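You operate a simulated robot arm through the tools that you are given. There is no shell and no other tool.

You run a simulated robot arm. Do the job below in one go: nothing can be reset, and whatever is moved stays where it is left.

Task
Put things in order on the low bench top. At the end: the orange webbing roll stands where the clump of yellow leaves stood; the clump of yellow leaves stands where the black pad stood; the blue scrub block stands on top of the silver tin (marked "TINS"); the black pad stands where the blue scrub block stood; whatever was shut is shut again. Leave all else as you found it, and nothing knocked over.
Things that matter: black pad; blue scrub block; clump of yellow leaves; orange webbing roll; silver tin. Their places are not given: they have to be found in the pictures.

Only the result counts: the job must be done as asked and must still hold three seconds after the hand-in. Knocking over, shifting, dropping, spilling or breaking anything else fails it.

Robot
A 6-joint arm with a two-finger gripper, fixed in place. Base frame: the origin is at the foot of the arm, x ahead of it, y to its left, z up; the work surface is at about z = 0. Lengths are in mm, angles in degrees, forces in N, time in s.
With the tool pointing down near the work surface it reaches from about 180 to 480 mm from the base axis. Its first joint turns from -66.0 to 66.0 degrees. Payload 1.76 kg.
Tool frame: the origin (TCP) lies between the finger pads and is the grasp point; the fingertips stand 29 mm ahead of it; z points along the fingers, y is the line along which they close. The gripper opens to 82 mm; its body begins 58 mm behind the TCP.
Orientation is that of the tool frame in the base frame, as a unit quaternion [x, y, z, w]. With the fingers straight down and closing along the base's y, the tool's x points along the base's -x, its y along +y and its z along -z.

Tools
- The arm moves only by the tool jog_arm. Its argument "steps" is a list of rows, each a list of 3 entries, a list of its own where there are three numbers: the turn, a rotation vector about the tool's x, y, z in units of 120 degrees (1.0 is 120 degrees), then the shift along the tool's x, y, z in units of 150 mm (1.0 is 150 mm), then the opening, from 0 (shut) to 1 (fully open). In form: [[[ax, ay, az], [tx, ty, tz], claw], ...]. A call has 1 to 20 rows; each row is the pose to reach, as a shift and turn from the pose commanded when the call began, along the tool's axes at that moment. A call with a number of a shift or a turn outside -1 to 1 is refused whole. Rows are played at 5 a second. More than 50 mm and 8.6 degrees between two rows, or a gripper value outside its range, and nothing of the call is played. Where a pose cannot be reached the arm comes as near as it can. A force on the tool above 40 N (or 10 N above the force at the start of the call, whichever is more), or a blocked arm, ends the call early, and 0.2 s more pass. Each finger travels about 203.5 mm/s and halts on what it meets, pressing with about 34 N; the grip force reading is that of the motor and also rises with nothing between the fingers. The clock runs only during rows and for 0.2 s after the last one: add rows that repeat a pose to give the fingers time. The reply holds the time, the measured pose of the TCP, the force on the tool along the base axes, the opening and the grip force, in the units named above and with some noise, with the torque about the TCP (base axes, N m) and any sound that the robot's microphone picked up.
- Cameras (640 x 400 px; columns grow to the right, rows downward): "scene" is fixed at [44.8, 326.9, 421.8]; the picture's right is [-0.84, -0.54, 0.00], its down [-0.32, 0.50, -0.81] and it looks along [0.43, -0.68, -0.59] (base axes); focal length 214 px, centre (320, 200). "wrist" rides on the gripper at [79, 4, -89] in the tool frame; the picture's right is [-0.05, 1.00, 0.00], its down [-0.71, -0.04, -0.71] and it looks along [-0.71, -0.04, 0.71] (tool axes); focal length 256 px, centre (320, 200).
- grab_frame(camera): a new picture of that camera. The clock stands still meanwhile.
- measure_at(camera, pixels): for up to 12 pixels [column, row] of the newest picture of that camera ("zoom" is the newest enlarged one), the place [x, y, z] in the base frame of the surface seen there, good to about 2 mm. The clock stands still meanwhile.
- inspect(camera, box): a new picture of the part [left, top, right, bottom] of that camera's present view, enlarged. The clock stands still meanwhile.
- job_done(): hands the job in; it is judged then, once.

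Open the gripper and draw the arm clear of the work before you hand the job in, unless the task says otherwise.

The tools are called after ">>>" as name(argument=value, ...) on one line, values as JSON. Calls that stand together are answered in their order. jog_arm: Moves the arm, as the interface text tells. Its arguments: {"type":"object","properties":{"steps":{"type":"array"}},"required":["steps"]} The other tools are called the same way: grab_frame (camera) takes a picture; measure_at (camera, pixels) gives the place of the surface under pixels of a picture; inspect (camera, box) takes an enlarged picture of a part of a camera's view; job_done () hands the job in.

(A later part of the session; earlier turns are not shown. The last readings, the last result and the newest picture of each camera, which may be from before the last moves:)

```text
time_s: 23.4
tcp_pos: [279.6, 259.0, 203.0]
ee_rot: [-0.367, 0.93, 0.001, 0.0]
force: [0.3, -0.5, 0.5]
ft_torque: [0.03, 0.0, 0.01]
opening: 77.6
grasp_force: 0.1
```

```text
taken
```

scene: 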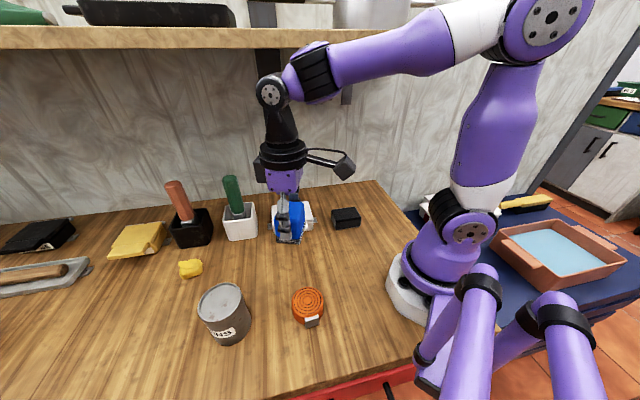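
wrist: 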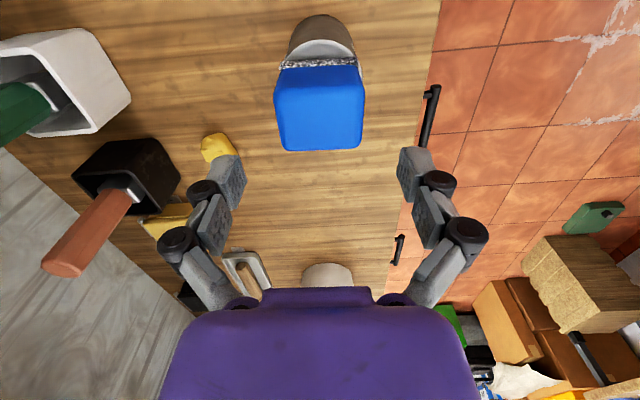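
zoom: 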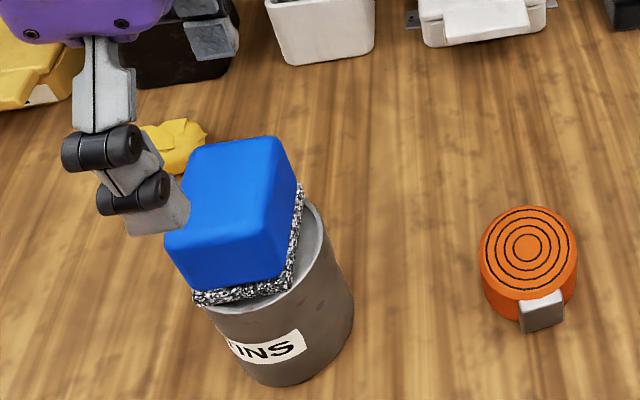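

The block stands upright on the tin. Next the pad: I swing back with the yaw kept near 45° (fingers closing across the pad's short side), first to about (255,110,190).

>>> jog_arm(steps=[[[0, 0, -0.0167], [0.099, -0.075, 0.0], 0.95], [[0, 0, -0.0167], [0.198, -0.15, 0.011], 0.95], [[0, 0, -0.0167], [0.296, -0.225, 0.022], 0.95], [[0, 0, -0.0167], [0.395, -0.3, 0.033], 0.95], [[0, 0, -0.0167], [0.494, -0.374, 0.044], 0.95], [[0, 0, -0.0167], [0.593, -0.449, 0.055], 0.95], [[0, 0, -0.0167], [0.691, -0.524, 0.07], 0.95], [[0, 0, -0.0167], [0.79, -0.599, 0.087], 0.95], [[0, 0, -0.0167], [0.79, -0.599, 0.087], 0.95]])

>>> jog_arm(steps=[[[0, 0, 0], [0.102, -0.063, 0.04], 0.95], [[0, 0, 0], [0.204, -0.126, 0.08], 0.95], [[0, 0, 0], [0.306, -0.189, 0.12], 0.95], [[0, 0, 0], [0.408, -0.252, 0.16], 0.95], [[0, 0, 0], [0.509, -0.315, 0.2], 0.95], [[0, 0, 0], [0.611, -0.378, 0.245], 0.95], [[0, 0, 0], [0.713, -0.441, 0.29], 0.95], [[0, 0, 0], [0.815, -0.504, 0.333], 0.95], [[0, 0, 0], [0.815, -0.504, 0.333], 0.95]])

>>> grab_frame(camera="wrist")

>>> grab_frame(camera="scene")

```text
time_s: 25.4
tcp_pos: [255.0, 111.0, 189.6]
ee_rot: [-0.384, 0.923, 0.0, 0.0]
force: [-0.2, -0.2, -0.2]
ft_torque: [-0.01, -0.03, -0.05]
opening: 78.1
grasp_force: 0.0
```

```text
time_s: 27.4
tcp_pos: [223.2, -28.7, 139.7]
ee_rot: [-0.383, 0.924, 0.001, 0.0]
force: [-0.4, -0.4, 0.3]
ft_torque: [0.03, 0.02, -0.01]
opening: 77.8
grasp_force: 0.1
```

```text
taken
```

wrist: 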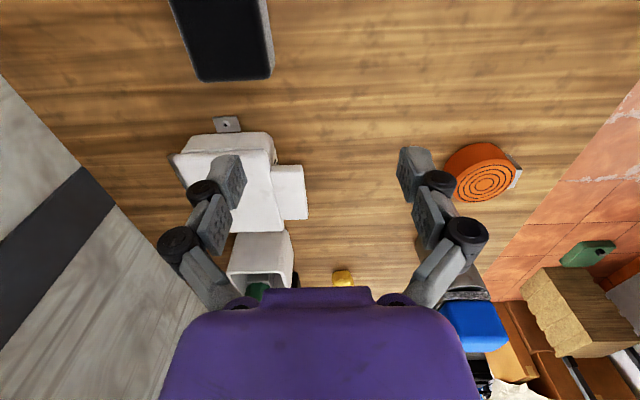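

```text
taken
```

scene: 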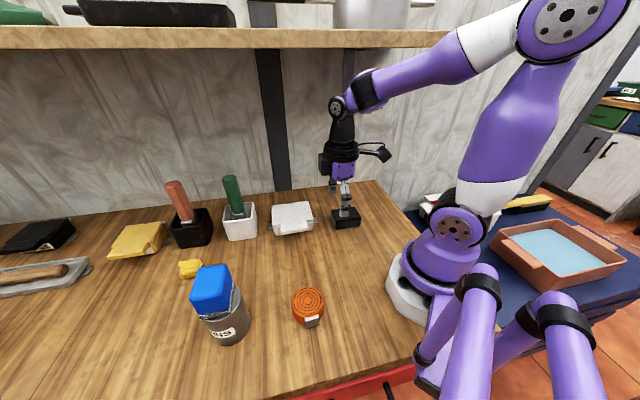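

All fine; the tool reads (223,-29,140). I move over the pad at about (232,-102) at z=90 and look.

>>> jog_arm(steps=[[[0, 0, 0], [0.051, -0.065, 0.055], 0.95], [[0, 0, 0], [0.101, -0.13, 0.11], 0.95], [[0, 0, 0], [0.152, -0.194, 0.165], 0.95], [[0, 0, 0], [0.203, -0.259, 0.22], 0.95], [[0, 0, 0], [0.254, -0.324, 0.275], 0.95], [[0, 0, 0], [0.304, -0.388, 0.333], 0.95], [[0, 0, 0], [0.304, -0.388, 0.333], 0.95]])

>>> grab_frame(camera="wrist")

>>> inspect(camera="scene", box=[280, 130, 424, 240])

```text
time_s: 29.0
tcp_pos: [231.0, -102.0, 89.0]
ee_rot: [-0.384, 0.923, 0.001, 0.0]
force: [-0.4, -0.2, -0.3]
ft_torque: [-0.01, 0.0, 0.01]
opening: 78.1
grasp_force: 0.1
```

```text
taken
```

wrist: 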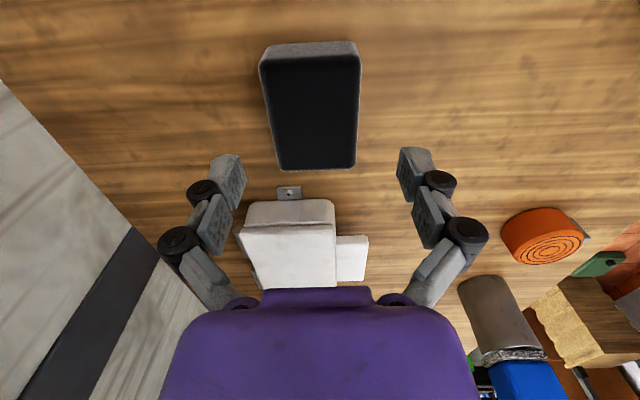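

```text
3.64 times, centred on (352, 185) of scene
```

zoom: 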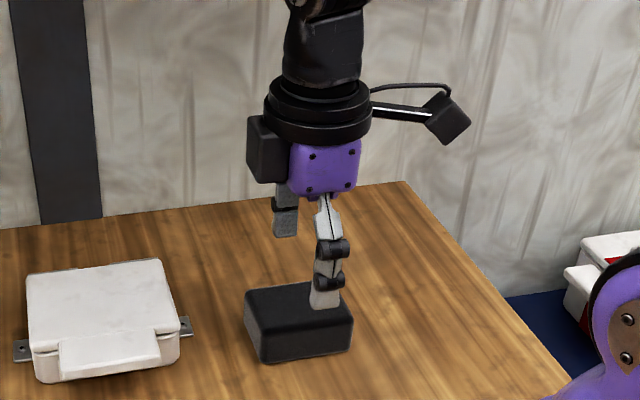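

I measure the pad's top corners and middle in this near view.

>>> inspect(camera="wrist", box=[230, 30, 390, 190])

```text
2.50 times, centred on (310, 110) of wrist
```

zoom: 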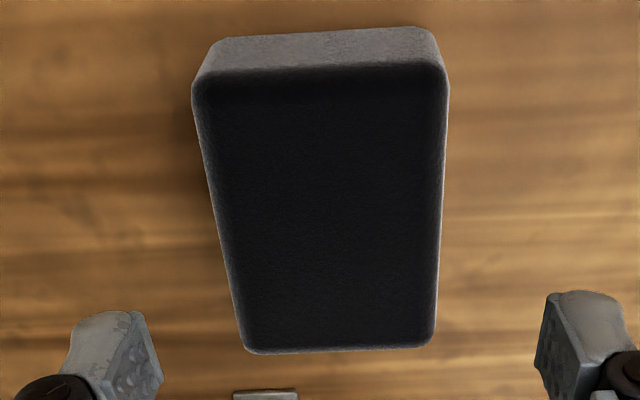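

>>> measure_at(camera="zoom", pixels=[[205, 90], [438, 80], [430, 335], [250, 343], [200, 140], [444, 140], [218, 220], [440, 220], [330, 210], [215, 45], [425, 32], [335, 345]])

```text
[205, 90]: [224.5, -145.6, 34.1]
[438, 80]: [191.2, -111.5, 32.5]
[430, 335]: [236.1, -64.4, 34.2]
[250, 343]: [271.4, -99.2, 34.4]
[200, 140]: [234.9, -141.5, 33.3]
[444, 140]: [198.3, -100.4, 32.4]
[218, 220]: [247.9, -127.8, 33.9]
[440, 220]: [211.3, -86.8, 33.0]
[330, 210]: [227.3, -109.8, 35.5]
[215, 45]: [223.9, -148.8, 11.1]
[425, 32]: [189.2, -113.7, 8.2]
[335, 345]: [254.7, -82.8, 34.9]
```

Pad centre is about (231,-104.5), so I nudge the tool −2.7 mm along its y and +2 along x, go down to z≈40 and close.

>>> jog_arm(steps=[[[0, 0, 0], [0.013, -0.018, 0.07], 0.95], [[0, 0, 0], [0.013, -0.018, 0.14], 0.95], [[0, 0, 0], [0.013, -0.018, 0.21], 0.95], [[0, 0, 0], [0.013, -0.018, 0.28], 0.95], [[0, 0, 0], [0.013, -0.018, 0.333], 0.95], [[0, 0, 0], [0.013, -0.018, 0.333], 0.95]])

>>> grab_frame(camera="wrist")

>>> inspect(camera="scene", box=[280, 130, 424, 240])

```text
time_s: 30.4
tcp_pos: [233.3, -105.1, 38.4]
ee_rot: [-0.384, 0.923, 0.001, 0.001]
force: [-0.3, -0.2, -0.7]
ft_torque: [-0.02, 0.01, -0.03]
opening: 77.7
grasp_force: 0.0
```

```text
taken
```

wrist: 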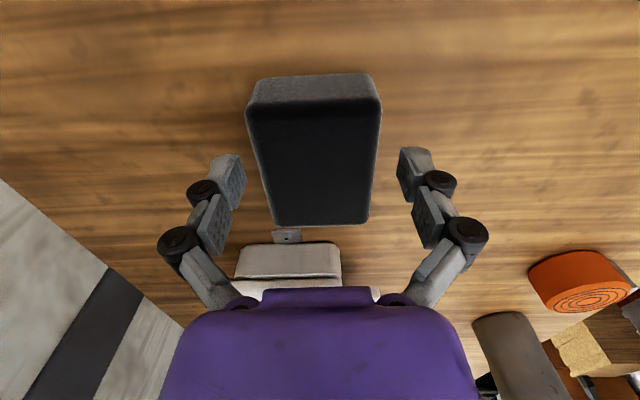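

```text
3.64 times, centred on (352, 185) of scene
```

zoom: 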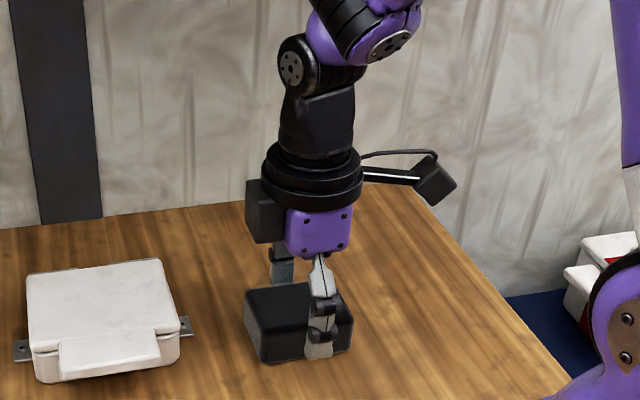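

The pad sits between the fingers with similar gaps (about 18 and 23 px). I close the gripper.

>>> jog_arm(steps=[[[0, 0, 0], [0, 0, 0], 0.75], [[0, 0, 0], [0, 0, 0], 0.65], [[0, 0, 0], [0, 0, 0], 0.3], [[0, 0, 0], [0, 0, 0], 0.3], [[0, 0, 0], [0, 0, 0], 0.3]])

>>> grab_frame(camera="wrist")

```text
time_s: 31.6
tcp_pos: [233.4, -103.8, 38.1]
ee_rot: [-0.384, 0.923, 0.0, 0.001]
force: [-0.1, -0.4, 12.0]
ft_torque: [0.04, 0.06, -0.02]
opening: 54.7
grasp_force: 34.1
```

```text
taken
```

wrist: 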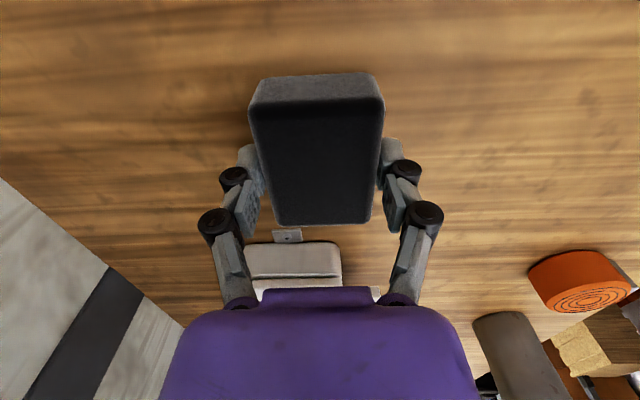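

Grip holds at 55 mm with 34 N. I lift the pad about 20 mm and move it along tool x towards the block's old place at (155,-181).

>>> jog_arm(steps=[[[0, 0, 0], [0, 0, -0.04], 0.3], [[0, 0, 0], [0, 0, -0.09], 0.3], [[0, 0, 0], [0, 0, -0.15], 0.3], [[0, 0, 0], [0.09, 0.001, -0.15], 0.3], [[0, 0, 0], [0.18, 0.002, -0.15], 0.3], [[0, 0, 0], [0.27, 0.003, -0.15], 0.3], [[0, 0, 0], [0.36, 0.004, -0.15], 0.3], [[0, 0, 0], [0.45, 0.005, -0.15], 0.3], [[0, 0, 0], [0.54, 0.006, -0.15], 0.3], [[0, 0, 0], [0.63, 0.007, -0.15], 0.3], [[0, 0, 0], [0.716, 0.008, -0.15], 0.3], [[0, 0, 0], [0.716, 0.008, -0.15], 0.3], [[0, 0, 0], [0.716, 0.008, -0.15], 0.3]])

>>> grab_frame(camera="wrist")

>>> inspect(camera="scene", box=[310, 130, 454, 240])

```text
time_s: 34.4
tcp_pos: [154.6, -181.7, 61.4]
ee_rot: [-0.383, 0.924, 0.001, 0.0]
force: [-1.0, 0.8, -1.3]
ft_torque: [0.01, -0.04, 0.01]
opening: 54.9
grasp_force: 33.9
```

```text
taken
```

wrist: 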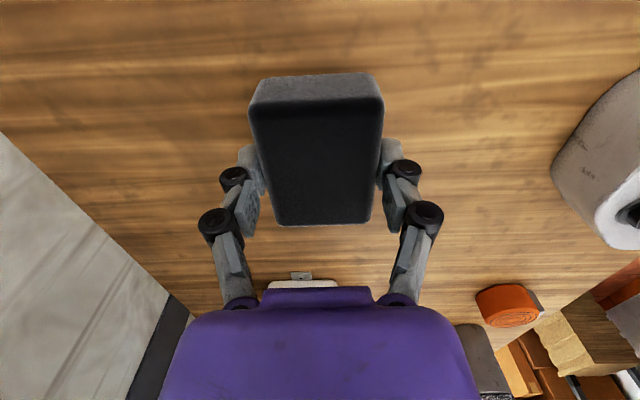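

```text
3.64 times, centred on (382, 185) of scene
```

zoom: 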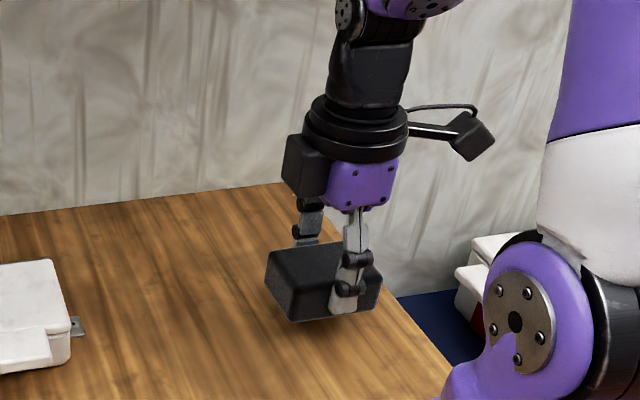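

I measure the held pad in both views to check where it would land.

>>> measure_at(camera="zoom", pixels=[[270, 260], [298, 318], [297, 290], [380, 290], [310, 250], [380, 272], [290, 280], [266, 275]])

>>> measure_at(camera="wrist", pixels=[[255, 112], [378, 106], [370, 218], [278, 220], [318, 165], [262, 84], [370, 78]])

```text
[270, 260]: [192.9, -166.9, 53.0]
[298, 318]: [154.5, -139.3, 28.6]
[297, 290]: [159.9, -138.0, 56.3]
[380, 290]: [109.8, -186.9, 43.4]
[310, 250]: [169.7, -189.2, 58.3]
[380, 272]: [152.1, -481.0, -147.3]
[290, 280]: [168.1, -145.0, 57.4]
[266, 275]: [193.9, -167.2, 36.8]
```

```text
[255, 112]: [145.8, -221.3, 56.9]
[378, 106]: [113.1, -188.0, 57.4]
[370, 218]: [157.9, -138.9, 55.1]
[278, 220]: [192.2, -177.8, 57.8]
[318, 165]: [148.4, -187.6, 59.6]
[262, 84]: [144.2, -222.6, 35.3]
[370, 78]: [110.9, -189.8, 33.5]
```

The pad is about 2–3 mm off the target; I correct by −2.5 mm along tool y and lower to just touching (z≈41).

>>> jog_arm(steps=[[[0, 0, 0], [-0.005, -0.017, 0.03], 0.3], [[0, 0, 0], [-0.005, -0.017, 0.07], 0.3], [[0, 0, 0], [-0.005, -0.017, 0.11], 0.3], [[0, 0, 0], [-0.005, -0.017, 0.13], 0.3], [[0, 0, 0], [-0.005, -0.017, 0.142], 0.3], [[0, 0, 0], [-0.005, -0.017, 0.142], 0.3]])

```text
time_s: 35.8
tcp_pos: [158.3, -181.3, 40.5]
ee_rot: [-0.382, 0.924, 0.001, 0.001]
force: [1.4, 0.0, -0.8]
ft_torque: [-0.01, -0.02, -0.01]
opening: 55.0
grasp_force: 34.5
```

No contact force yet; I lower another 1.5 mm.

>>> jog_arm(steps=[[[0, 0, 0], [0, 0, 0.005], 0.3], [[0, 0, 0], [0, 0, 0.01], 0.3], [[0, 0, 0], [0, 0, 0.01], 0.3]])

```text
time_s: 36.6
tcp_pos: [158.6, -181.2, 39.6]
ee_rot: [-0.383, 0.924, 0.002, 0.0]
force: [0.1, -1.0, -0.9]
ft_torque: [0.0, 0.0, 0.0]
opening: 54.8
grasp_force: 34.0
```

Still only the weight; I lower a further 2 mm in small rows.

>>> jog_arm(steps=[[[0, 0, 0], [0, 0, 0.005], 0.3], [[0, 0, 0], [0, 0, 0.01], 0.3], [[0, 0, 0], [0, 0, 0.014], 0.3], [[0, 0, 0], [0, 0, 0.014], 0.3]])

```text
time_s: 37.6
tcp_pos: [158.2, -181.6, 36.8]
ee_rot: [-0.383, 0.924, -0.001, 0.002]
force: [4.4, 7.4, 33.8]
ft_torque: [0.27, -0.09, 0.05]
opening: 54.9
grasp_force: 34.2
```

Contact at 34 N. I ease back about 1.6 mm and open the fingers.

>>> jog_arm(steps=[[[0, 0, 0], [0, 0, -0.006], 0.3], [[0, 0, 0], [0, 0, -0.011], 0.3], [[0, 0, 0], [0, 0, -0.011], 0.3], [[0, 0, 0], [0, 0, -0.011], 0.72], [[0, 0, 0], [0, 0, -0.011], 0.8], [[0, 0, 0], [0, 0, -0.011], 0.95], [[0, 0, 0], [0, 0, -0.011], 0.95]])

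>>> grab_frame(camera="wrist")

>>> inspect(camera="scene", box=[310, 130, 454, 240])

```text
time_s: 39.2
tcp_pos: [157.2, -181.8, 38.5]
ee_rot: [-0.383, 0.924, 0.001, 0.0]
force: [-0.9, -0.4, -0.5]
ft_torque: [-0.02, 0.0, -0.02]
opening: 78.3
grasp_force: 0.2
```

```text
taken
```

wrist: 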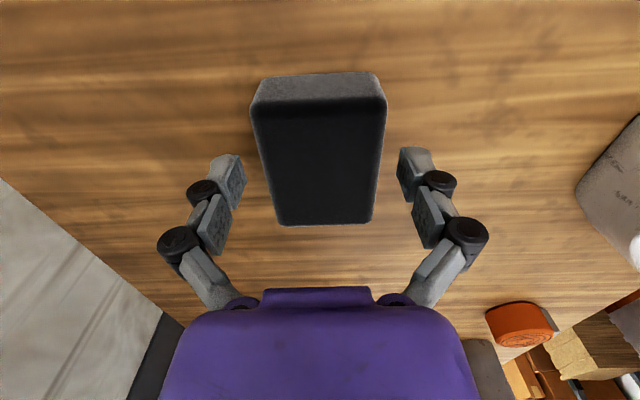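

```text
3.64 times, centred on (382, 185) of scene
```

zoom: 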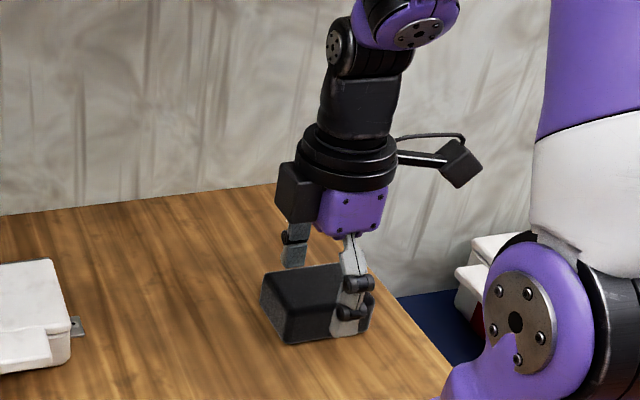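

The pad stands at the block's old place and is released. I raise straight up 75 mm and then swing out from under the shelf towards (220,-35,165).

>>> jog_arm(steps=[[[0, 0, 0], [0, 0, -0.1], 0.95], [[0, 0, 0], [0, 0, -0.23], 0.95], [[0, 0, 0], [0, 0, -0.36], 0.95], [[0, 0, 0], [0, 0, -0.5], 0.95], [[0, 0, 0], [-0.124, 0.05, -0.54], 0.9], [[0, 0, 0], [-0.248, 0.1, -0.58], 0.9], [[0, 0, 0], [-0.372, 0.15, -0.63], 0.9], [[0, 0, 0], [-0.497, 0.2, -0.67], 0.9], [[0, 0, 0], [-0.621, 0.25, -0.71], 0.9], [[0, 0, 0], [-0.745, 0.301, -0.75], 0.9], [[0, 0, 0], [-0.869, 0.351, -0.8], 0.9], [[0, 0, 0], [-0.993, 0.401, -0.84], 0.9], [[0, 0, 0], [-0.993, 0.401, -0.84], 0.9]])

>>> inspect(camera="scene", box=[310, 170, 438, 250])

>>> grab_frame(camera="wrist")

```text
time_s: 42.0
tcp_pos: [221.0, -33.2, 164.4]
ee_rot: [-0.383, 0.924, 0.001, 0.001]
force: [-0.6, 0.5, 0.0]
ft_torque: [0.03, 0.0, 0.01]
opening: 73.6
grasp_force: 0.0
```

```text
5.00 times, centred on (374, 210) of scene
```

zoom: 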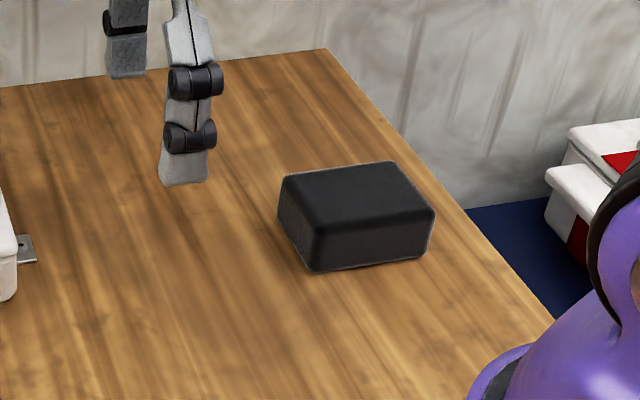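

```text
taken
```

wrist: 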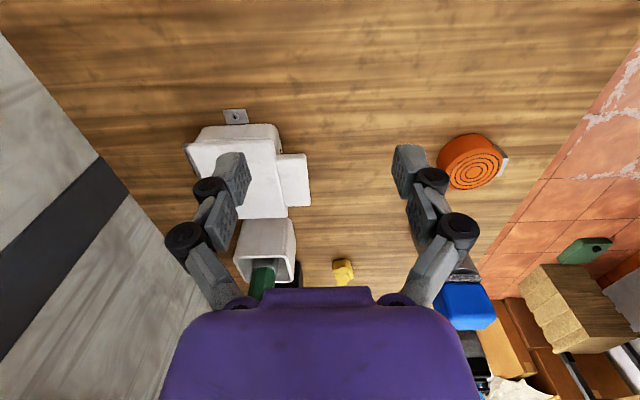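

The pad stands flat at its new place. I measure its corners to confirm.

>>> measure_at(camera="zoom", pixels=[[287, 182], [393, 166], [430, 208], [320, 227], [360, 195], [312, 268], [424, 255], [282, 222]])

```text
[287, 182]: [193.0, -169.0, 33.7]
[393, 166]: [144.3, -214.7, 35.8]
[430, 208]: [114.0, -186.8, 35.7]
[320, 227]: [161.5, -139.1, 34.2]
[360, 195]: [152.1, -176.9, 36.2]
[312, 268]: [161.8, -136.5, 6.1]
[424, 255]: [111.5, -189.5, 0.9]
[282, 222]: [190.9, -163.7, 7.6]
```

Pad centre measures about (153,-177), good. Now I go towards the yellow clump: first to (300,95,190), then to a viewing pose at (380,180,140) with yaw 25°.

>>> jog_arm(steps=[[[0, 0, 0.0186], [-0.11, 0.026, -0.0186], 0.9], [[0, 0, 0.037], [-0.22, 0.052, -0.037], 0.9], [[0, 0, 0.0557], [-0.33, 0.079, -0.0557], 0.9], [[0, 0, 0.074], [-0.44, 0.105, -0.074], 0.9], [[0, 0, 0.093], [-0.55, 0.131, -0.093], 0.9], [[0, 0, 0.111], [-0.66, 0.157, -0.111], 0.9], [[0, 0, 0.13], [-0.77, 0.184, -0.13], 0.9], [[0, 0, 0.148], [-0.88, 0.21, -0.148], 0.9], [[0, 0, 0.1667], [-0.99, 0.236, -0.167], 0.9], [[0, 0, 0.1667], [-0.99, 0.236, -0.167], 0.9]])

>>> jog_arm(steps=[[[0, 0, 0], [-0.09, 0.036, 0.042], 0.9], [[0, 0, 0], [-0.181, 0.072, 0.083], 0.9], [[0, 0, 0], [-0.271, 0.108, 0.125], 0.9], [[0, 0, 0], [-0.362, 0.144, 0.167], 0.9], [[0, 0, 0], [-0.452, 0.18, 0.208], 0.9], [[0, 0, 0], [-0.542, 0.216, 0.25], 0.9], [[0, 0, 0], [-0.633, 0.252, 0.291], 0.9], [[0, 0, 0], [-0.723, 0.288, 0.333], 0.9], [[0, 0, 0], [-0.723, 0.288, 0.333], 0.9]])

>>> grab_frame(camera="wrist")

>>> grab_frame(camera="scene")

```text
time_s: 44.2
tcp_pos: [299.5, 96.7, 190.8]
ee_rot: [-0.217, 0.976, 0.001, -0.001]
force: [0.2, -0.5, -0.6]
ft_torque: [-0.01, -0.01, 0.01]
opening: 73.8
grasp_force: 0.1
```

```text
time_s: 46.2
tcp_pos: [380.6, 182.1, 139.9]
ee_rot: [-0.218, 0.976, 0.001, 0.0]
force: [0.0, -0.3, 0.1]
ft_torque: [0.02, 0.0, 0.0]
opening: 73.8
grasp_force: 0.1
```

```text
taken
```

wrist: 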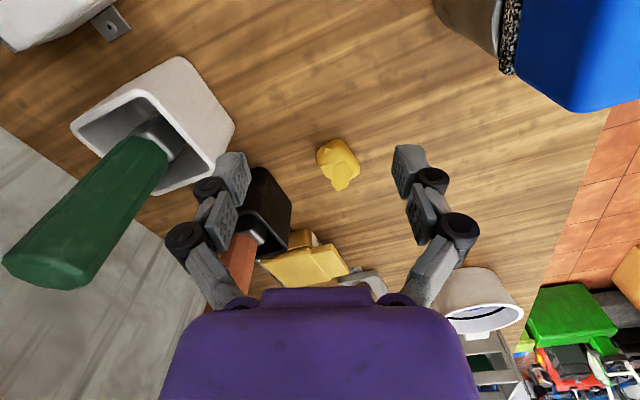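

```text
taken
```

scene: 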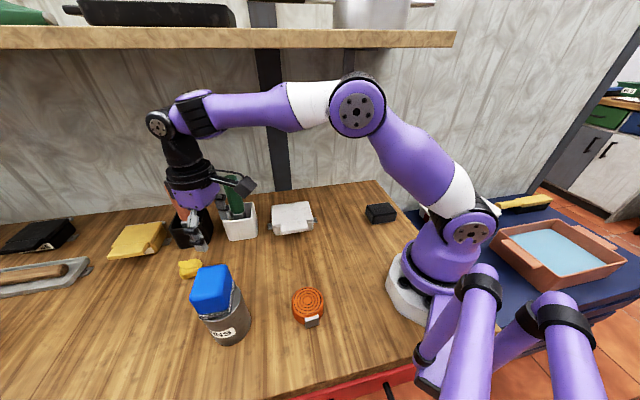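

The clump is in clear view at wrist (338,162). I enlarge it to find its footprint and orientation.

>>> inspect(camera="wrist", box=[290, 130, 386, 205])

```text
5.33 times, centred on (338, 168) of wrist
```

zoom: 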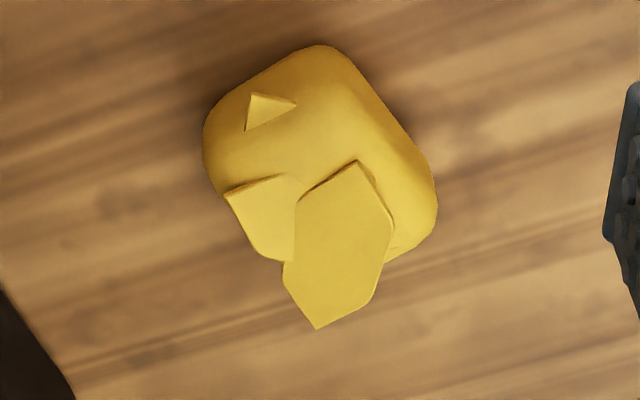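

>>> measure_at(camera="zoom", pixels=[[320, 50], [380, 100], [432, 175], [430, 225], [395, 256], [207, 125], [235, 80], [222, 185], [258, 255], [318, 325], [330, 120], [375, 180]])

```text
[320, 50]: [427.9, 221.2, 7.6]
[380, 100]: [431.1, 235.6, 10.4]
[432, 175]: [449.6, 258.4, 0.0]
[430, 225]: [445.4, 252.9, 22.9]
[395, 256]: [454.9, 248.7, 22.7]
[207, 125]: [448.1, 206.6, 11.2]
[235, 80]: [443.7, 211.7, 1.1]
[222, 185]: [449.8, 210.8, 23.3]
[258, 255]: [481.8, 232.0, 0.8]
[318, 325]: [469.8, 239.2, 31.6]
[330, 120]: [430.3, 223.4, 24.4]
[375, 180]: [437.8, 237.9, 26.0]
```

The clump's footprint is about 45 x 30 mm, centre (444,230), short side along (0.91,−0.42). I move over it at z≈105, turning to yaw 65° so the fingers close across the short side, and see whether the arm reaches.

>>> jog_arm(steps=[[[0, 0, -0.0416], [-0.065, 0.015, 0.029], 0.85], [[0, 0, -0.083], [-0.13, 0.029, 0.058], 0.85], [[0, 0, -0.125], [-0.195, 0.044, 0.087], 0.85], [[0, 0, -0.167], [-0.26, 0.058, 0.117], 0.85], [[0, 0, -0.208], [-0.324, 0.073, 0.146], 0.85], [[0, 0, -0.25], [-0.389, 0.088, 0.175], 0.85], [[0, 0, -0.292], [-0.454, 0.102, 0.204], 0.85], [[0, 0, -0.333], [-0.519, 0.117, 0.233], 0.85], [[0, 0, -0.333], [-0.519, 0.117, 0.233], 0.85]])

>>> grab_frame(camera="wrist")

>>> inspect(camera="scene", box=[110, 100, 300, 310])

```text
time_s: 48.2
tcp_pos: [419.4, 222.5, 99.3]
ee_rot: [-0.538, 0.843, 0.0, 0.001]
force: [0.6, -0.7, -0.3]
ft_torque: [0.01, 0.0, 0.0]
opening: 69.8
grasp_force: 0.0
out of reach, approached as far as the arm can: row 6, 7, 8, 9
```

```text
taken
```

wrist: 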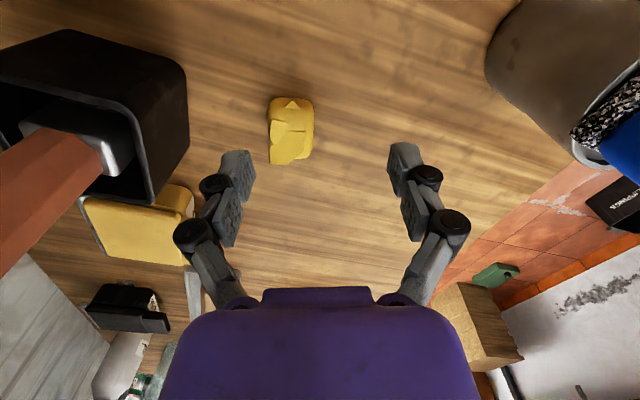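

```text
1.90 times, centred on (205, 205) of scene
```

zoom: 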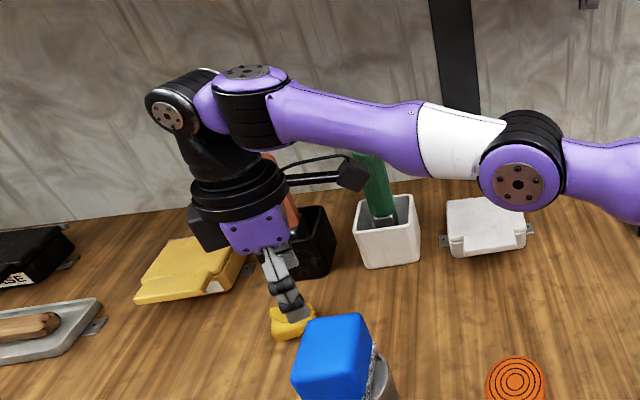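

The straight-down pose stopped short at (419,222), so I need to tilt the tool outward. I tilt by 12° about tool y (fingers pointing outward), with no shift, and see where it lands.

>>> jog_arm(steps=[[[0, -0.025, 0], [0, 0, 0], 0.85], [[0, -0.05, 0], [0, 0, 0], 0.85], [[0, -0.075, 0], [0, 0, 0], 0.85], [[0, -0.1, 0], [0, 0, 0], 0.85], [[0, -0.1, 0], [0, 0, 0], 0.85], [[0, -0.1, 0], [0, 0, 0], 0.85]])

>>> grab_frame(camera="wrist")

>>> inspect(camera="scene", box=[110, 100, 300, 310])

```text
time_s: 49.6
tcp_pos: [419.5, 222.0, 99.1]
ee_rot: [-0.535, 0.839, 0.057, 0.088]
force: [0.5, -0.8, 0.1]
ft_torque: [0.01, 0.02, -0.02]
opening: 69.6
grasp_force: 0.0
```

```text
taken
```

wrist: 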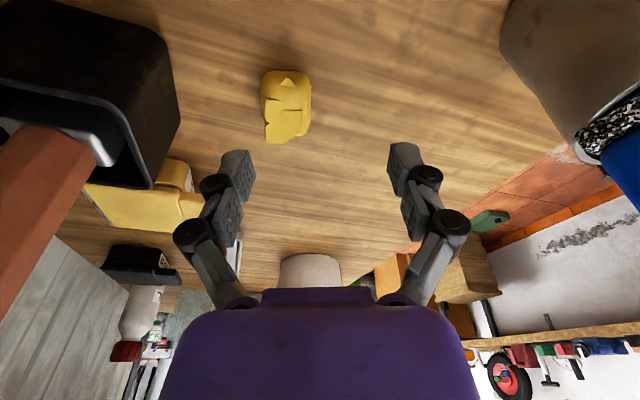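

```text
1.90 times, centred on (205, 205) of scene
```

zoom: 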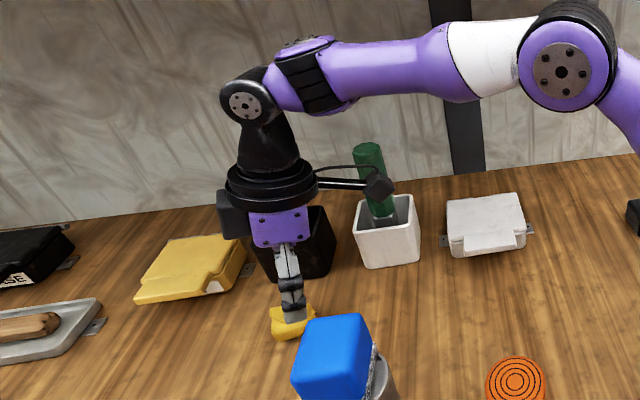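

The commanded pose was clamped to the reached one, so shifts now start from about (419,222,99) with a 12° tilt. I enlarge the clump in the wrist view to re-measure it relative to the hand.

>>> inspect(camera="wrist", box=[240, 60, 336, 150])

```text
4.44 times, centred on (288, 105) of wrist
```

zoom: 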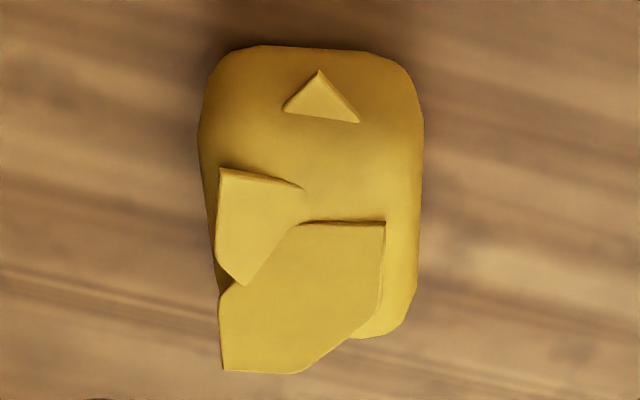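

>>> measure_at(camera="zoom", pixels=[[203, 150], [421, 150], [310, 50], [385, 335], [222, 370], [300, 372], [310, 150], [208, 80], [415, 80], [416, 280], [330, 260], [382, 225]])

```text
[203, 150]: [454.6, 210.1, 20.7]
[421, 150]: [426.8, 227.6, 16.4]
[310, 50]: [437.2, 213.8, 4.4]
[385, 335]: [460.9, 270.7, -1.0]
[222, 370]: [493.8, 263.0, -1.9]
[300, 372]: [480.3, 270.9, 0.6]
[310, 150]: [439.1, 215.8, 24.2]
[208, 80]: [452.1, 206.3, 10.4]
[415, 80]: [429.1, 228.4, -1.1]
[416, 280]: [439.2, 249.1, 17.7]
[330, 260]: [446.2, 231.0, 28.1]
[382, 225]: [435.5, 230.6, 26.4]
```

Using both sets, the clump lies about 22 mm along −tool y and 14 mm outward from the hand. I shift to hover at z≈75 over it.

>>> jog_arm(steps=[[[0, 0, 0], [-0.015, -0.036, 0.035], 0.85], [[0, 0, 0], [-0.03, -0.073, 0.08], 0.85], [[0, 0, 0], [-0.044, -0.11, 0.13], 0.85], [[0, 0, 0], [-0.059, -0.146, 0.176], 0.85], [[0, 0, 0], [-0.059, -0.146, 0.176], 0.85], [[0, 0, 0], [-0.059, -0.146, 0.176], 0.85]])

>>> grab_frame(camera="wrist")

>>> inspect(camera="scene", box=[150, 170, 278, 300])

```text
time_s: 51.0
tcp_pos: [444.1, 224.7, 76.0]
ee_rot: [-0.534, 0.839, 0.057, 0.089]
force: [-0.8, -0.9, 0.3]
ft_torque: [-0.01, -0.02, -0.02]
opening: 69.6
grasp_force: 0.1
```

```text
taken
```

wrist: 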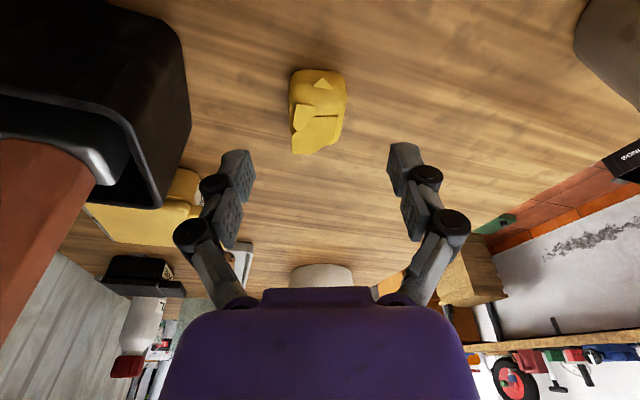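

```text
3.08 times, centred on (214, 235) of scene
```

zoom: 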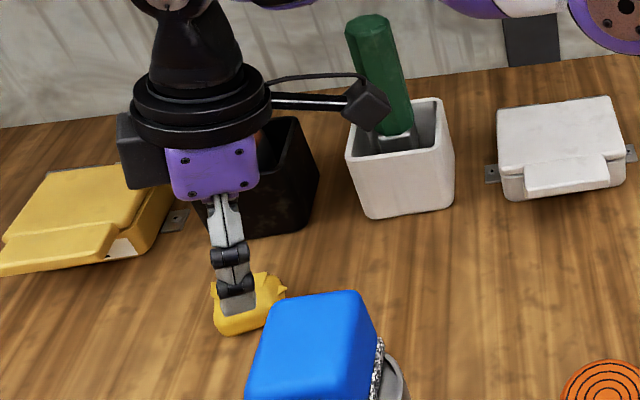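

The clump is nearly centred (columns 290–347) below the hand. Before descending, I measure the neighbouring holders and handle to be sure the hand and camera clear them.

>>> measure_at(camera="zoom", pixels=[[357, 152], [372, 215], [440, 100], [405, 145], [388, 128], [366, 22], [318, 180], [300, 225], [296, 125], [235, 232], [360, 110], [375, 130]])

>>> measure_at(camera="wrist", pixels=[[188, 120], [180, 50], [155, 205], [110, 5], [60, 160], [95, 180], [320, 82], [292, 100], [346, 100], [318, 110], [300, 150], [320, 70]])

```text
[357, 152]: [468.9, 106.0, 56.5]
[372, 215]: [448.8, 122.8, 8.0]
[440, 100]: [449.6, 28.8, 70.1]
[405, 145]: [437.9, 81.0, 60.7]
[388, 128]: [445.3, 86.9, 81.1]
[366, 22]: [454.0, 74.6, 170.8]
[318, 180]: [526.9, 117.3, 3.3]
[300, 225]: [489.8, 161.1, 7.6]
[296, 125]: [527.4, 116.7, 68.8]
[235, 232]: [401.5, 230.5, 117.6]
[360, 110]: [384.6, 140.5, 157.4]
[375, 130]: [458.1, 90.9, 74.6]
```

```text
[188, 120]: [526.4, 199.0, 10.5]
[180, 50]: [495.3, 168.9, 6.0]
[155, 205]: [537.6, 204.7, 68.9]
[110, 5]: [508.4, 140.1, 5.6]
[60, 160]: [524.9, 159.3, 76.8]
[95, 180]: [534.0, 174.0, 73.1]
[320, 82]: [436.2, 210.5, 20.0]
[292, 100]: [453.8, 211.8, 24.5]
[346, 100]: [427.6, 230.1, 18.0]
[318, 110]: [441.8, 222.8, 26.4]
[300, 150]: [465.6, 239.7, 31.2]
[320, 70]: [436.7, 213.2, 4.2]
```

Everything clears by 30 mm or more and the clump is centred within a millimetre. I descend to z≈40 (keeping the tilt) and narrow the fingers to about 48 mm first.

>>> jog_arm(steps=[[[0, 0, 0], [0.007, 0, 0.048], 0.85], [[0, 0, 0], [0.014, 0, 0.095], 0.85], [[0, 0, 0], [0.021, 0, 0.143], 0.85], [[0, 0, 0], [0.028, 0, 0.19], 0.85], [[0, 0, 0], [0.035, 0, 0.238], 0.85], [[0, 0, 0], [0.035, 0, 0.238], 0.75], [[0, 0, 0], [0.035, 0, 0.238], 0.65], [[0, 0, 0], [0.035, 0, 0.238], 0.58], [[0, 0, 0], [0.035, 0, 0.238], 0.58]])

>>> grab_frame(camera="wrist")

>>> inspect(camera="scene", box=[150, 170, 278, 300])

```text
time_s: 53.0
tcp_pos: [445.9, 226.8, 39.8]
ee_rot: [-0.534, 0.839, 0.056, 0.089]
force: [-0.1, -0.6, 0.7]
ft_torque: [0.01, 0.02, 0.01]
opening: 47.4
grasp_force: 0.0
```

```text
taken
```

wrist: 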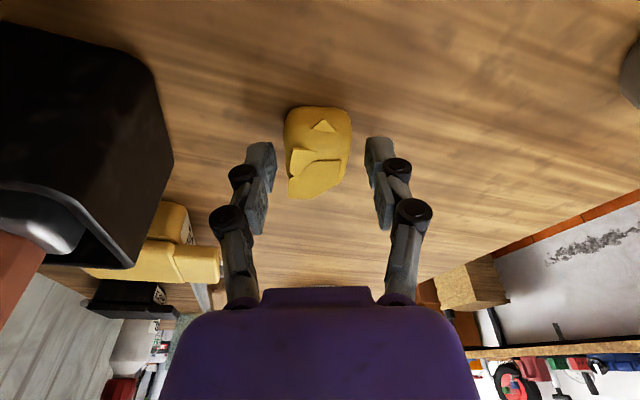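

```text
3.08 times, centred on (214, 235) of scene
```

zoom: 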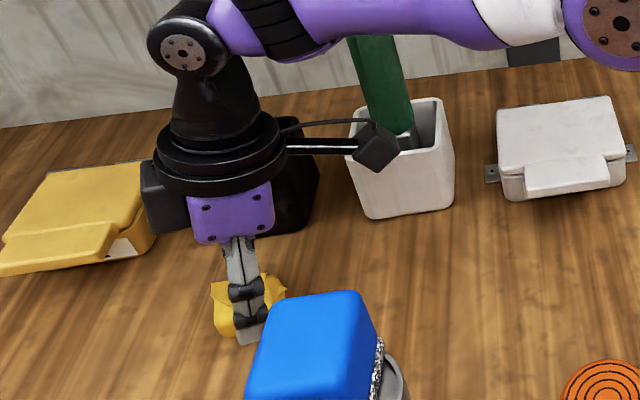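

The clump sits evenly between the fingers (gaps about 19 px each side). I close on it.

>>> jog_arm(steps=[[[0, 0, 0], [0, 0, 0], 0.48], [[0, 0, 0], [0, 0, 0], 0.4], [[0, 0, 0], [0, 0, 0], 0.2], [[0, 0, 0], [0, 0, 0], 0.1], [[0, 0, 0], [0, 0, 0], 0.1], [[0, 0, 0], [0, 0, 0], 0.1]])

>>> grab_frame(camera="wrist")

```text
time_s: 54.4
tcp_pos: [445.6, 227.5, 41.5]
ee_rot: [-0.535, 0.839, 0.056, 0.088]
force: [-0.1, 0.2, 5.6]
ft_torque: [0.03, 0.03, -0.08]
opening: 40.9
grasp_force: 33.7
```

```text
taken
```

wrist: 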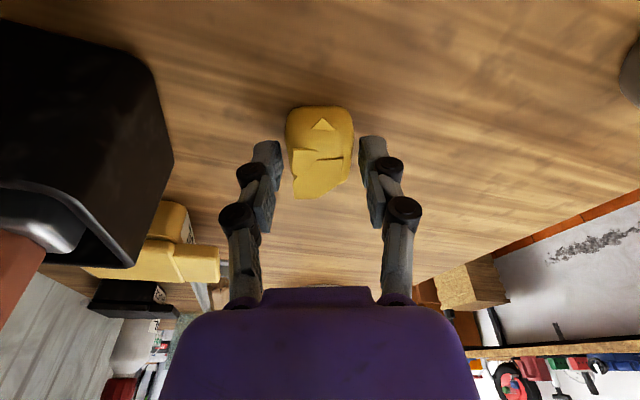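

The fingers stopped at 41 mm with 34 N. I lift vertically about 15 mm to check that the clump comes along.

>>> jog_arm(steps=[[[0, 0, 0], [-0.0063, 0, -0.029], 0.1], [[0, 0, 0], [-0.0125, 0, -0.059], 0.1], [[0, 0, 0], [-0.021, 0, -0.098], 0.1], [[0, 0, 0], [-0.021, 0, -0.098], 0.1]])

>>> grab_frame(camera="wrist")

>>> inspect(camera="scene", box=[150, 200, 278, 300])

```text
time_s: 55.4
tcp_pos: [444.5, 226.4, 55.5]
ee_rot: [-0.535, 0.838, 0.057, 0.089]
force: [-0.1, -0.9, -0.1]
ft_torque: [0.03, 0.0, -0.01]
opening: 40.8
grasp_force: 33.9
```

```text
taken
```

wrist: 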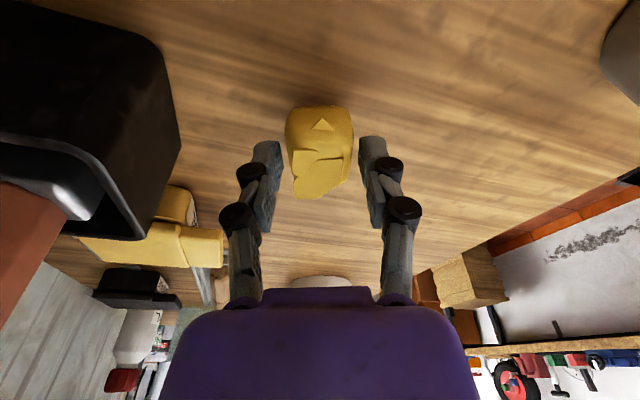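

```text
4.00 times, centred on (214, 250) of scene
```

zoom: 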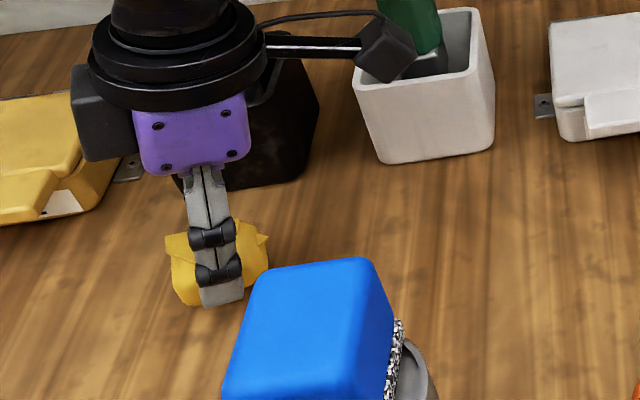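

The clump is held and rises with the hand. I lift it further, then bring it inward to about (360,150,125), keeping the same orientation.

>>> jog_arm(steps=[[[0, 0, 0], [-0.021, 0, -0.098], 0.1], [[0, 0, 0], [-0.042, 0, -0.196], 0.1], [[0, 0, 0], [0.047, 0.042, -0.255], 0.1], [[0, 0, 0], [0.137, 0.084, -0.313], 0.1], [[0, 0, 0], [0.226, 0.126, -0.372], 0.1], [[0, 0, 0], [0.315, 0.169, -0.431], 0.1], [[0, 0, 0], [0.404, 0.211, -0.49], 0.1], [[0, 0, 0], [0.494, 0.253, -0.548], 0.1], [[0, 0, 0], [0.583, 0.295, -0.607], 0.1], [[0, 0, 0], [0.583, 0.295, -0.607], 0.1]])

>>> grab_frame(camera="wrist")

```text
time_s: 57.6
tcp_pos: [417.3, 173.8, 134.3]
ee_rot: [-0.534, 0.839, 0.057, 0.088]
force: [0.2, 0.6, 0.6]
ft_torque: [0.06, 0.0, 0.03]
opening: 40.5
grasp_force: 34.1
out of reach, approached as far as the arm can: row 5, 6, 7, 8, 9, 10
```

```text
taken
```

wrist: 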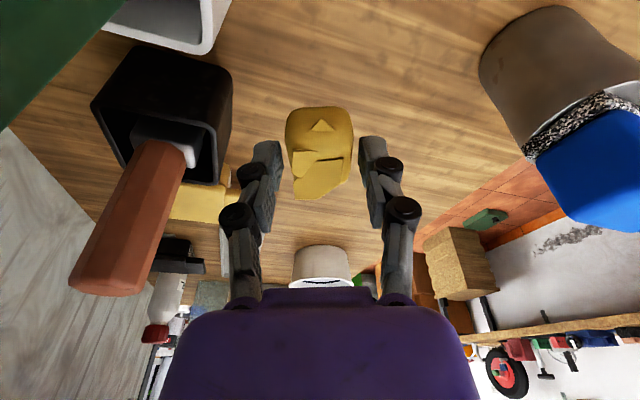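

The arm reports some rows out of reach and stopped at (417,174,134), still holding the clump. I look at the scene to understand its posture.

>>> grab_frame(camera="scene")

```text
taken
```

scene: 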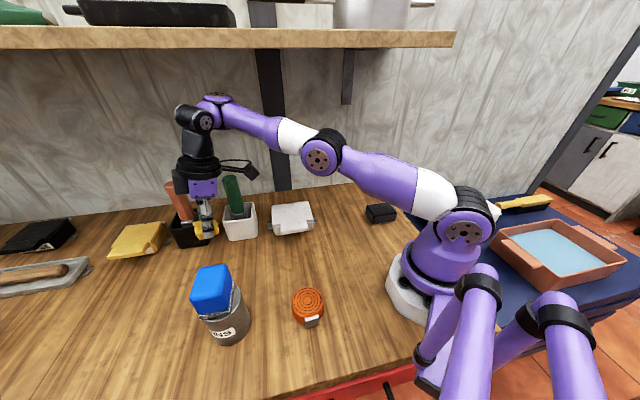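

The arm is stretched nearly straight, so the sideways tilt is limiting it. I take the 12° tilt back out while drawing inward by about 65 mm, still holding the clump well above everything.

>>> jog_arm(steps=[[[0, 0.017, 0], [0.057, 0.049, 0.011], 0.1], [[0, 0.033, 0], [0.114, 0.098, 0.021], 0.1], [[0, 0.05, 0], [0.171, 0.147, 0.032], 0.1], [[0, 0.067, 0], [0.227, 0.195, 0.043], 0.1], [[0, 0.083, 0], [0.284, 0.244, 0.053], 0.1], [[0, 0.1, 0], [0.341, 0.293, 0.064], 0.1], [[0, 0.1, 0], [0.341, 0.293, 0.064], 0.1]])

>>> grab_frame(camera="scene")

>>> grab_frame(camera="wrist")

```text
time_s: 59.2
tcp_pos: [385.9, 161.0, 131.2]
ee_rot: [-0.537, 0.843, 0.001, 0.0]
force: [-0.5, 1.2, 0.4]
ft_torque: [-0.02, 0.0, -0.01]
opening: 40.8
grasp_force: 34.0
out of reach, approached as far as the arm can: row 1, 2, 3, 4, 5, 6, 7
```

```text
taken
```

scene: 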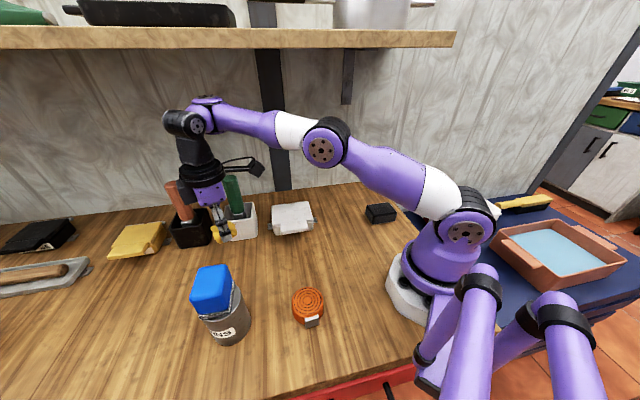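

```text
taken
```

wrist: 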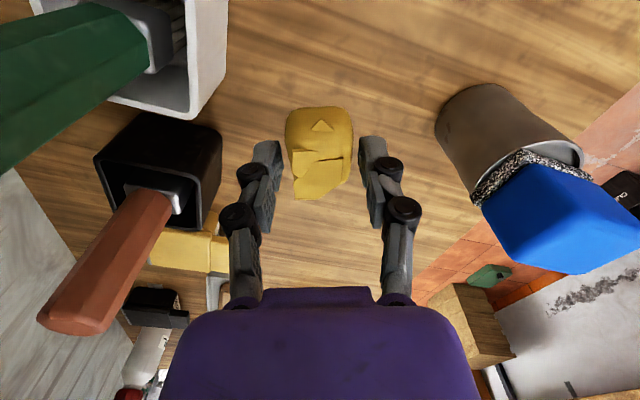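

I enlarge the wrist and elbow in the scene to understand the joint posture.

>>> inspect(camera="scene", box=[130, 80, 386, 240])

```text
2.50 times, centred on (258, 160) of scene
```

zoom: 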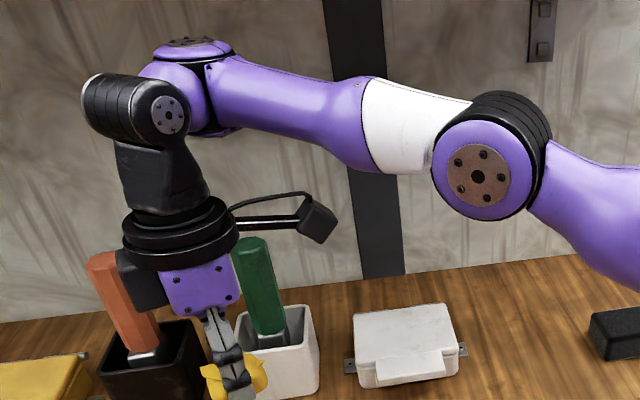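

The tilt is gone and the clump is still held at (386,161,131). The awkward part seems to be the turned wrist, so I rotate the hand back to yaw ≈25° in place, as that pose was reached easily before.

>>> jog_arm(steps=[[[0, 0, 0.042], [0, 0, 0], 0.1], [[0, 0, 0.083], [0, 0, 0], 0.1], [[0, 0, 0.125], [0, 0, 0], 0.1], [[0, 0, 0.167], [0, 0, 0], 0.1], [[0, 0, 0.208], [0, 0, 0], 0.1], [[0, 0, 0.25], [0, 0, 0], 0.1], [[0, 0, 0.292], [0, 0, 0], 0.1], [[0, 0, 0.333], [0, 0, 0], 0.1], [[0, 0, 0.333], [0, 0, 0], 0.1]])

>>> grab_frame(camera="scene")

>>> grab_frame(camera="wrist")

```text
time_s: 61.2
tcp_pos: [387.6, 162.4, 131.3]
ee_rot: [-0.216, 0.976, 0.001, 0.0]
force: [0.1, 0.1, 0.2]
ft_torque: [0.03, 0.02, -0.02]
opening: 40.8
grasp_force: 33.9
```

```text
taken
```

scene: 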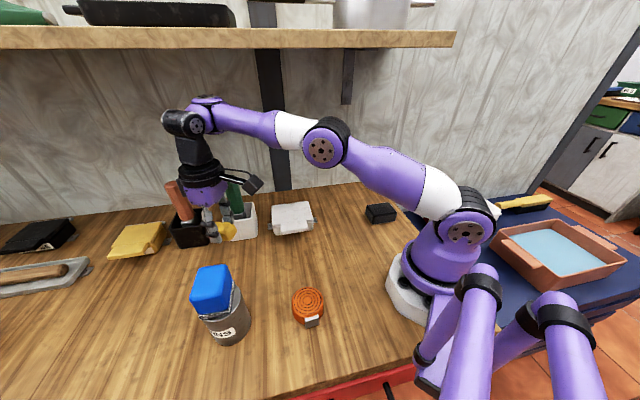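

```text
taken
```

wrist: 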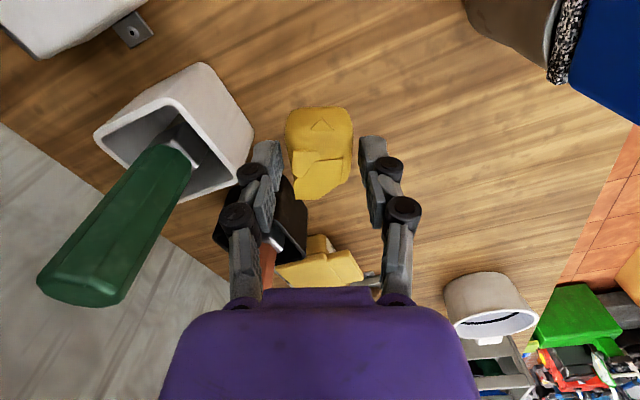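

Rotating only turned the flange; the forearm is locked horizontal in an awkward wrist branch. To free it I tilt outward in the present wrist plane first, then swing the lean direction round to the arm's own plane while easing inward and down.

>>> jog_arm(steps=[[[-0.0214, -0.0255, 0], [0, 0, 0], 0.1], [[-0.0428, -0.051, 0], [0, 0, 0], 0.1], [[-0.0642, -0.0766, 0], [0, 0, 0], 0.1], [[-0.05, -0.0866, 0], [0.02, 0, 0.02], 0.1], [[-0.0342, -0.094, 0], [0.04, 0.002, 0.04], 0.1], [[-0.0174, -0.0985, 0], [0.07, 0.004, 0.065], 0.1], [[0, -0.1, 0], [0.1, 0.006, 0.095], 0.1], [[0.0052, -0.0999, 0], [0.143, 0.008, 0.133], 0.1], [[0.0052, -0.0999, 0], [0.143, 0.008, 0.133], 0.1]])

>>> grab_frame(camera="scene")

```text
time_s: 63.2
tcp_pos: [427.8, 182.3, 130.4]
ee_rot: [-0.215, 0.971, 0.017, 0.103]
force: [-0.6, -0.3, -0.2]
ft_torque: [-0.02, -0.01, 0.03]
opening: 40.9
grasp_force: 34.2
out of reach, approached as far as the arm can: row 1, 2, 3, 4, 5, 6, 7, 8, 9
```

```text
taken
```

scene: 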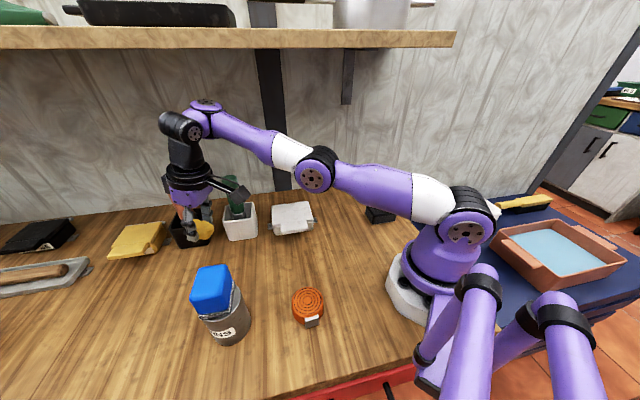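

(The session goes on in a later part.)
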